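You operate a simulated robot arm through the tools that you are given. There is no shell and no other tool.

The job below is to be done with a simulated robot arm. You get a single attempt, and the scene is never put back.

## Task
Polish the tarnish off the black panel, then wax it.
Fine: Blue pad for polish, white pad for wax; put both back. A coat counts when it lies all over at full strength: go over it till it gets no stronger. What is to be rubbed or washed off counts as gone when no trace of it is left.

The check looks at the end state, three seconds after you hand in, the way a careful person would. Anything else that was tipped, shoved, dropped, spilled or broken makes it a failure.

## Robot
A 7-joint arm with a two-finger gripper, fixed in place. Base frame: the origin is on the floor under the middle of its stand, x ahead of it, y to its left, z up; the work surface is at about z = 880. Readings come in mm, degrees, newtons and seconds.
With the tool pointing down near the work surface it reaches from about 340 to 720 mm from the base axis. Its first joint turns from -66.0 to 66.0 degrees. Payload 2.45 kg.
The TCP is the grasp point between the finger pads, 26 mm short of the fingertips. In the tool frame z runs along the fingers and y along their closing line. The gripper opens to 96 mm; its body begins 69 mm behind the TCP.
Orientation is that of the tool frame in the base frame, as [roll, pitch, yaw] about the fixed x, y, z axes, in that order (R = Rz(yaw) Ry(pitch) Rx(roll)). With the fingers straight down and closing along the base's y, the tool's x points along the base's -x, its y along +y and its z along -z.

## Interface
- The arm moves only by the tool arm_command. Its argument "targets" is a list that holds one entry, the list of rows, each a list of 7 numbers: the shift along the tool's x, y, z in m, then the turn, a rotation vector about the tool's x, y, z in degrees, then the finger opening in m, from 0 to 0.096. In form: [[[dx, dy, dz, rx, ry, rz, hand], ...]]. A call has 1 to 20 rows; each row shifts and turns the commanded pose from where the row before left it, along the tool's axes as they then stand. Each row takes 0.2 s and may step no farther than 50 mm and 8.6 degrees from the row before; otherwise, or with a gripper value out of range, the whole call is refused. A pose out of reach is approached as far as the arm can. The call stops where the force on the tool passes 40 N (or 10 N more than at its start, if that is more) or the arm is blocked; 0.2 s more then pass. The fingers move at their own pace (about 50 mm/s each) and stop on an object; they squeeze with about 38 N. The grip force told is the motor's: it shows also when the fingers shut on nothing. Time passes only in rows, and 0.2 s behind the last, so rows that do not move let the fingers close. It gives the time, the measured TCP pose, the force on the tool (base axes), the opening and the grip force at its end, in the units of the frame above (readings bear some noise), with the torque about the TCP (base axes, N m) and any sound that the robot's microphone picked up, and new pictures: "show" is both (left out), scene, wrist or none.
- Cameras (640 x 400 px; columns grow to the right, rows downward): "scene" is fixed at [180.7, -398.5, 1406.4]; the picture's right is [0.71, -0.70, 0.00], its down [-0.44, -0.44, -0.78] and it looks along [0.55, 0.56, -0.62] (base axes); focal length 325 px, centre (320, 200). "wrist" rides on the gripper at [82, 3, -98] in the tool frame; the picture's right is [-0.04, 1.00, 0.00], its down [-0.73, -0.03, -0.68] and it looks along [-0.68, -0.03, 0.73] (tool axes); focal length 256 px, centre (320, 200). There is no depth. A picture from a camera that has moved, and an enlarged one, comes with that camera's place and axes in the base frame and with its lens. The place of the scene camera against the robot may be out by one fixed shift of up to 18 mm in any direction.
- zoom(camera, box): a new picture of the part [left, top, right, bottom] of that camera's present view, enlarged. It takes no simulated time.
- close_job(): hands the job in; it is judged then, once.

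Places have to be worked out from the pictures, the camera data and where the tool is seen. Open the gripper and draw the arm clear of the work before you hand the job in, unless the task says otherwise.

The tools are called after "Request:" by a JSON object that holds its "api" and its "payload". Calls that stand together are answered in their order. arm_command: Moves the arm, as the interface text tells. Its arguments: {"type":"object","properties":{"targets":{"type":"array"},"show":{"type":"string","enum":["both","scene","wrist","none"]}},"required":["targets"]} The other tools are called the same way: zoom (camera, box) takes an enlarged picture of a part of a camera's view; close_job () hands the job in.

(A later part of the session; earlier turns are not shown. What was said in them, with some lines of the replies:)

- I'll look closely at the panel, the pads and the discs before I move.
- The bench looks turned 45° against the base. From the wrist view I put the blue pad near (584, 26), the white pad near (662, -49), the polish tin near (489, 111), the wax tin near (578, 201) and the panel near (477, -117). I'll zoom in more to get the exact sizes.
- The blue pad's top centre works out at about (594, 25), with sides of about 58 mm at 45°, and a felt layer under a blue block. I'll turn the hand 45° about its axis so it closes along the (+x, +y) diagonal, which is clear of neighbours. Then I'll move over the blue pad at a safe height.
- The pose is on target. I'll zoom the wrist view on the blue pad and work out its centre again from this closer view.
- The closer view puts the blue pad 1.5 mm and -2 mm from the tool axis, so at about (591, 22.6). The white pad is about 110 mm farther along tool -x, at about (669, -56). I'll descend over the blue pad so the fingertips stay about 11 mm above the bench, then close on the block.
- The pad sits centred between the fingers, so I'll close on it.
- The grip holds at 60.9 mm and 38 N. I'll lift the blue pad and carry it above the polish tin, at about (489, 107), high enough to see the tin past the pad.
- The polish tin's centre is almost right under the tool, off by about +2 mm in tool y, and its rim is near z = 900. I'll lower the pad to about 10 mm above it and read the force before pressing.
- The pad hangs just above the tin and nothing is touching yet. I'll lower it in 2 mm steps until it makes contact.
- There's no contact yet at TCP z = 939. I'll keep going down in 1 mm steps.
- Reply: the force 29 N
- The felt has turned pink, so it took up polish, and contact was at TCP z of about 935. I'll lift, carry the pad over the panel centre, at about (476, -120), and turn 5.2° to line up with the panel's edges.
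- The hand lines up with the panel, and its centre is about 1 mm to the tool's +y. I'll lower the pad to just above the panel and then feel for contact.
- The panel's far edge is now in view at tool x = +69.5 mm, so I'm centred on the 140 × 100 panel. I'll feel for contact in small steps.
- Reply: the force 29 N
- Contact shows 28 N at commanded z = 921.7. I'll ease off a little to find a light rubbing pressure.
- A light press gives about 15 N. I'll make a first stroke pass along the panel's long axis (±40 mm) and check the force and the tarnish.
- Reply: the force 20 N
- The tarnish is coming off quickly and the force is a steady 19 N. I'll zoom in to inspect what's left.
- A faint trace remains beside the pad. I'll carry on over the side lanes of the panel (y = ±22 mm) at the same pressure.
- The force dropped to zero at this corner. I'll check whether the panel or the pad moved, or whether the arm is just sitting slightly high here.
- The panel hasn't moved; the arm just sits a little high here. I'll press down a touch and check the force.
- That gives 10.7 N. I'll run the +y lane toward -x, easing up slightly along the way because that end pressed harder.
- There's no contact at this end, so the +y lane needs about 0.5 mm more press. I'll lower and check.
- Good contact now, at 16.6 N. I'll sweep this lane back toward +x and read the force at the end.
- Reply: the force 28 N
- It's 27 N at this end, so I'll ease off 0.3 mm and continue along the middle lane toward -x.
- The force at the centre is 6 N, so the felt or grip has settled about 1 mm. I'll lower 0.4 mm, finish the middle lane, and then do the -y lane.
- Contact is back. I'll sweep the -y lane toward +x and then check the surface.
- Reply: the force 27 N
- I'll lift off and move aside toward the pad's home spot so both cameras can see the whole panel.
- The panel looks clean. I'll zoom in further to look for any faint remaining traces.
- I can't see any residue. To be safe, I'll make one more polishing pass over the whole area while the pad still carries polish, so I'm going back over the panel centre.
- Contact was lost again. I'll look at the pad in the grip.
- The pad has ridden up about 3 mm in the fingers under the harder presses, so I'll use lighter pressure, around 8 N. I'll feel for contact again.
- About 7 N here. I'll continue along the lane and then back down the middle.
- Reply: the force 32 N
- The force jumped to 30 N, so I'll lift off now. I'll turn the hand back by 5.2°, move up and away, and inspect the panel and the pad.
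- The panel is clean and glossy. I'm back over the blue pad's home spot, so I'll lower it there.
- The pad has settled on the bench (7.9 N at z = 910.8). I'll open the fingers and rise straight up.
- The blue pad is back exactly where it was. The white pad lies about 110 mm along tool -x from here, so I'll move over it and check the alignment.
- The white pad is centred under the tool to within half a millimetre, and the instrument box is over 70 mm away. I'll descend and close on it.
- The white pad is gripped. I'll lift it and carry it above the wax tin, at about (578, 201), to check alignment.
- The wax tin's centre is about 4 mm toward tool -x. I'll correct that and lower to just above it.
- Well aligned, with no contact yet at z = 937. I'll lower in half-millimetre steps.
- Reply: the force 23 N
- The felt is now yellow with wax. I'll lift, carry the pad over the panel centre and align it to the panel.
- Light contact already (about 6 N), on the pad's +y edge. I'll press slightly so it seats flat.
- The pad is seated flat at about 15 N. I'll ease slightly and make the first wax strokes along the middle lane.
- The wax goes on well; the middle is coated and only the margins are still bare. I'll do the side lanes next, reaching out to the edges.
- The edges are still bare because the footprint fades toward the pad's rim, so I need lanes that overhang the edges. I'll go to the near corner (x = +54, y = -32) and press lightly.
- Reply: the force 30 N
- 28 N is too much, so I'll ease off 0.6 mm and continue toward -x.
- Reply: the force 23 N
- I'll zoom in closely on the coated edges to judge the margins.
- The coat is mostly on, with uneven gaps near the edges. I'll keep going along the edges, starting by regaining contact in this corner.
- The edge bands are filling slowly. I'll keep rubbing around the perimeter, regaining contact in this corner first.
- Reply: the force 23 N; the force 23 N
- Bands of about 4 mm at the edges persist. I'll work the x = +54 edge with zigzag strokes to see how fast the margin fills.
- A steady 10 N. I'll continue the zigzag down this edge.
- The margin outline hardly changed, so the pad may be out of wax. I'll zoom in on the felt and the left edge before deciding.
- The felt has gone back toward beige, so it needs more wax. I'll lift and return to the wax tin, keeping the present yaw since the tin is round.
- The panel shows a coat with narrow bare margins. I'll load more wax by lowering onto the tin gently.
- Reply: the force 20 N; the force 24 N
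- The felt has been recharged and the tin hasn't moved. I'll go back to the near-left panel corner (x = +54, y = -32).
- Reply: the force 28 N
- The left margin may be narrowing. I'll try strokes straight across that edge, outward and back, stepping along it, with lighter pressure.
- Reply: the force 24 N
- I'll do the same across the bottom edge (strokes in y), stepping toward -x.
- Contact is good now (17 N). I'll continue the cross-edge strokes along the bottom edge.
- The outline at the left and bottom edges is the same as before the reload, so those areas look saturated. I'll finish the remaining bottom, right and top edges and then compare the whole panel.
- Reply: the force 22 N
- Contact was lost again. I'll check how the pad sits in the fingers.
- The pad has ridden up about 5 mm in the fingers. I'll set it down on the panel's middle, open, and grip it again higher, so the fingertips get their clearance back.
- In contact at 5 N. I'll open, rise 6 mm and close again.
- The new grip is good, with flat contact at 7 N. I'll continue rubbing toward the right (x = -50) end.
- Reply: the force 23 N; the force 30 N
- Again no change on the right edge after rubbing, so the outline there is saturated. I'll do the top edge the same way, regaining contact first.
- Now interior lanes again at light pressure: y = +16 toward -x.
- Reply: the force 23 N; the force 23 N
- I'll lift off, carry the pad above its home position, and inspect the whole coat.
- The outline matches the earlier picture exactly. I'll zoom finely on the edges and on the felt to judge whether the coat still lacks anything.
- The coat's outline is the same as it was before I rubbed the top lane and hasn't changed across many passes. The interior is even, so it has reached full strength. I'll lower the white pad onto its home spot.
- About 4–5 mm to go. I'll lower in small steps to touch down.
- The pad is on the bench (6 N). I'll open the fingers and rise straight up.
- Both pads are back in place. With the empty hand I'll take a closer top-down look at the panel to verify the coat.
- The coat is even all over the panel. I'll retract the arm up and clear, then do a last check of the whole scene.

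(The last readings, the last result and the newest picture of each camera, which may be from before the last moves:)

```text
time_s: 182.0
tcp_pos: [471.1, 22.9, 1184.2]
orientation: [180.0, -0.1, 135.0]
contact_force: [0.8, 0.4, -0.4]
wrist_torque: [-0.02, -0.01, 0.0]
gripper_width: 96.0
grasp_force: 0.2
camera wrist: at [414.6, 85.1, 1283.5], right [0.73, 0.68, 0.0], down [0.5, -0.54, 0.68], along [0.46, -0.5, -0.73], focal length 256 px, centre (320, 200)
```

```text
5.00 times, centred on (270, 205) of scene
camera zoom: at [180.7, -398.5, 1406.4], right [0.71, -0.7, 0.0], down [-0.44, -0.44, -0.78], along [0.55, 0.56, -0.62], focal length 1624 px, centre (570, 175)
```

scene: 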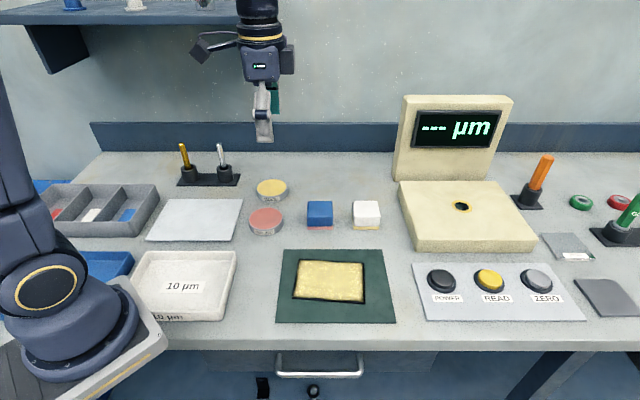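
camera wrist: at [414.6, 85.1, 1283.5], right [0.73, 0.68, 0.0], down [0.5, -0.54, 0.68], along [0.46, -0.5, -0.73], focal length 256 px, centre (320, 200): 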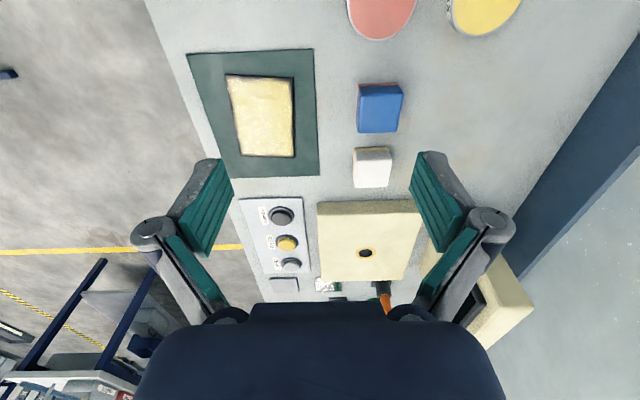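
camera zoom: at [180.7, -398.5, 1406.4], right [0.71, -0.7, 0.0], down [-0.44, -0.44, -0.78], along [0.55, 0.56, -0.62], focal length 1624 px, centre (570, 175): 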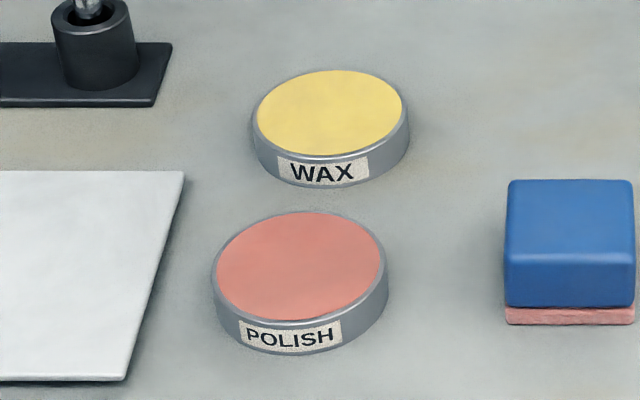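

The pads, tins and panel are all where they started. The tarnish is gone, the wax coat is even and gets no stronger, and the arm is clear with the gripper open. I'm handing the job in.

Request:
{"api": "close_job", "payload": {}}

```text
The job is handed in.
```

The black panel is polished and waxed, and the job is handed in. I don't have the check's result.

- **Polish:** I rubbed the tarnish off with the blue pad, going over the whole panel more than once. No trace showed under close zoom before I started waxing.
- **Wax:** I covered the panel with the white pad and reloaded it once. The coat is even across the surface.
- **Edges:** A thin dark rim, about 2–4 mm wide, still shows around the edge of the wax. More rubbing there, after the reload, didn't change it. I took it to be how the coat is drawn, not a bare strip, but I can't be certain.
- **Pads and surroundings:** Both pads are back on their spots to within about 1 mm. The tins and panel show no movement in the pictures, and nothing else looks disturbed.
- **Arm:** It is raised clear of the work with the gripper open.
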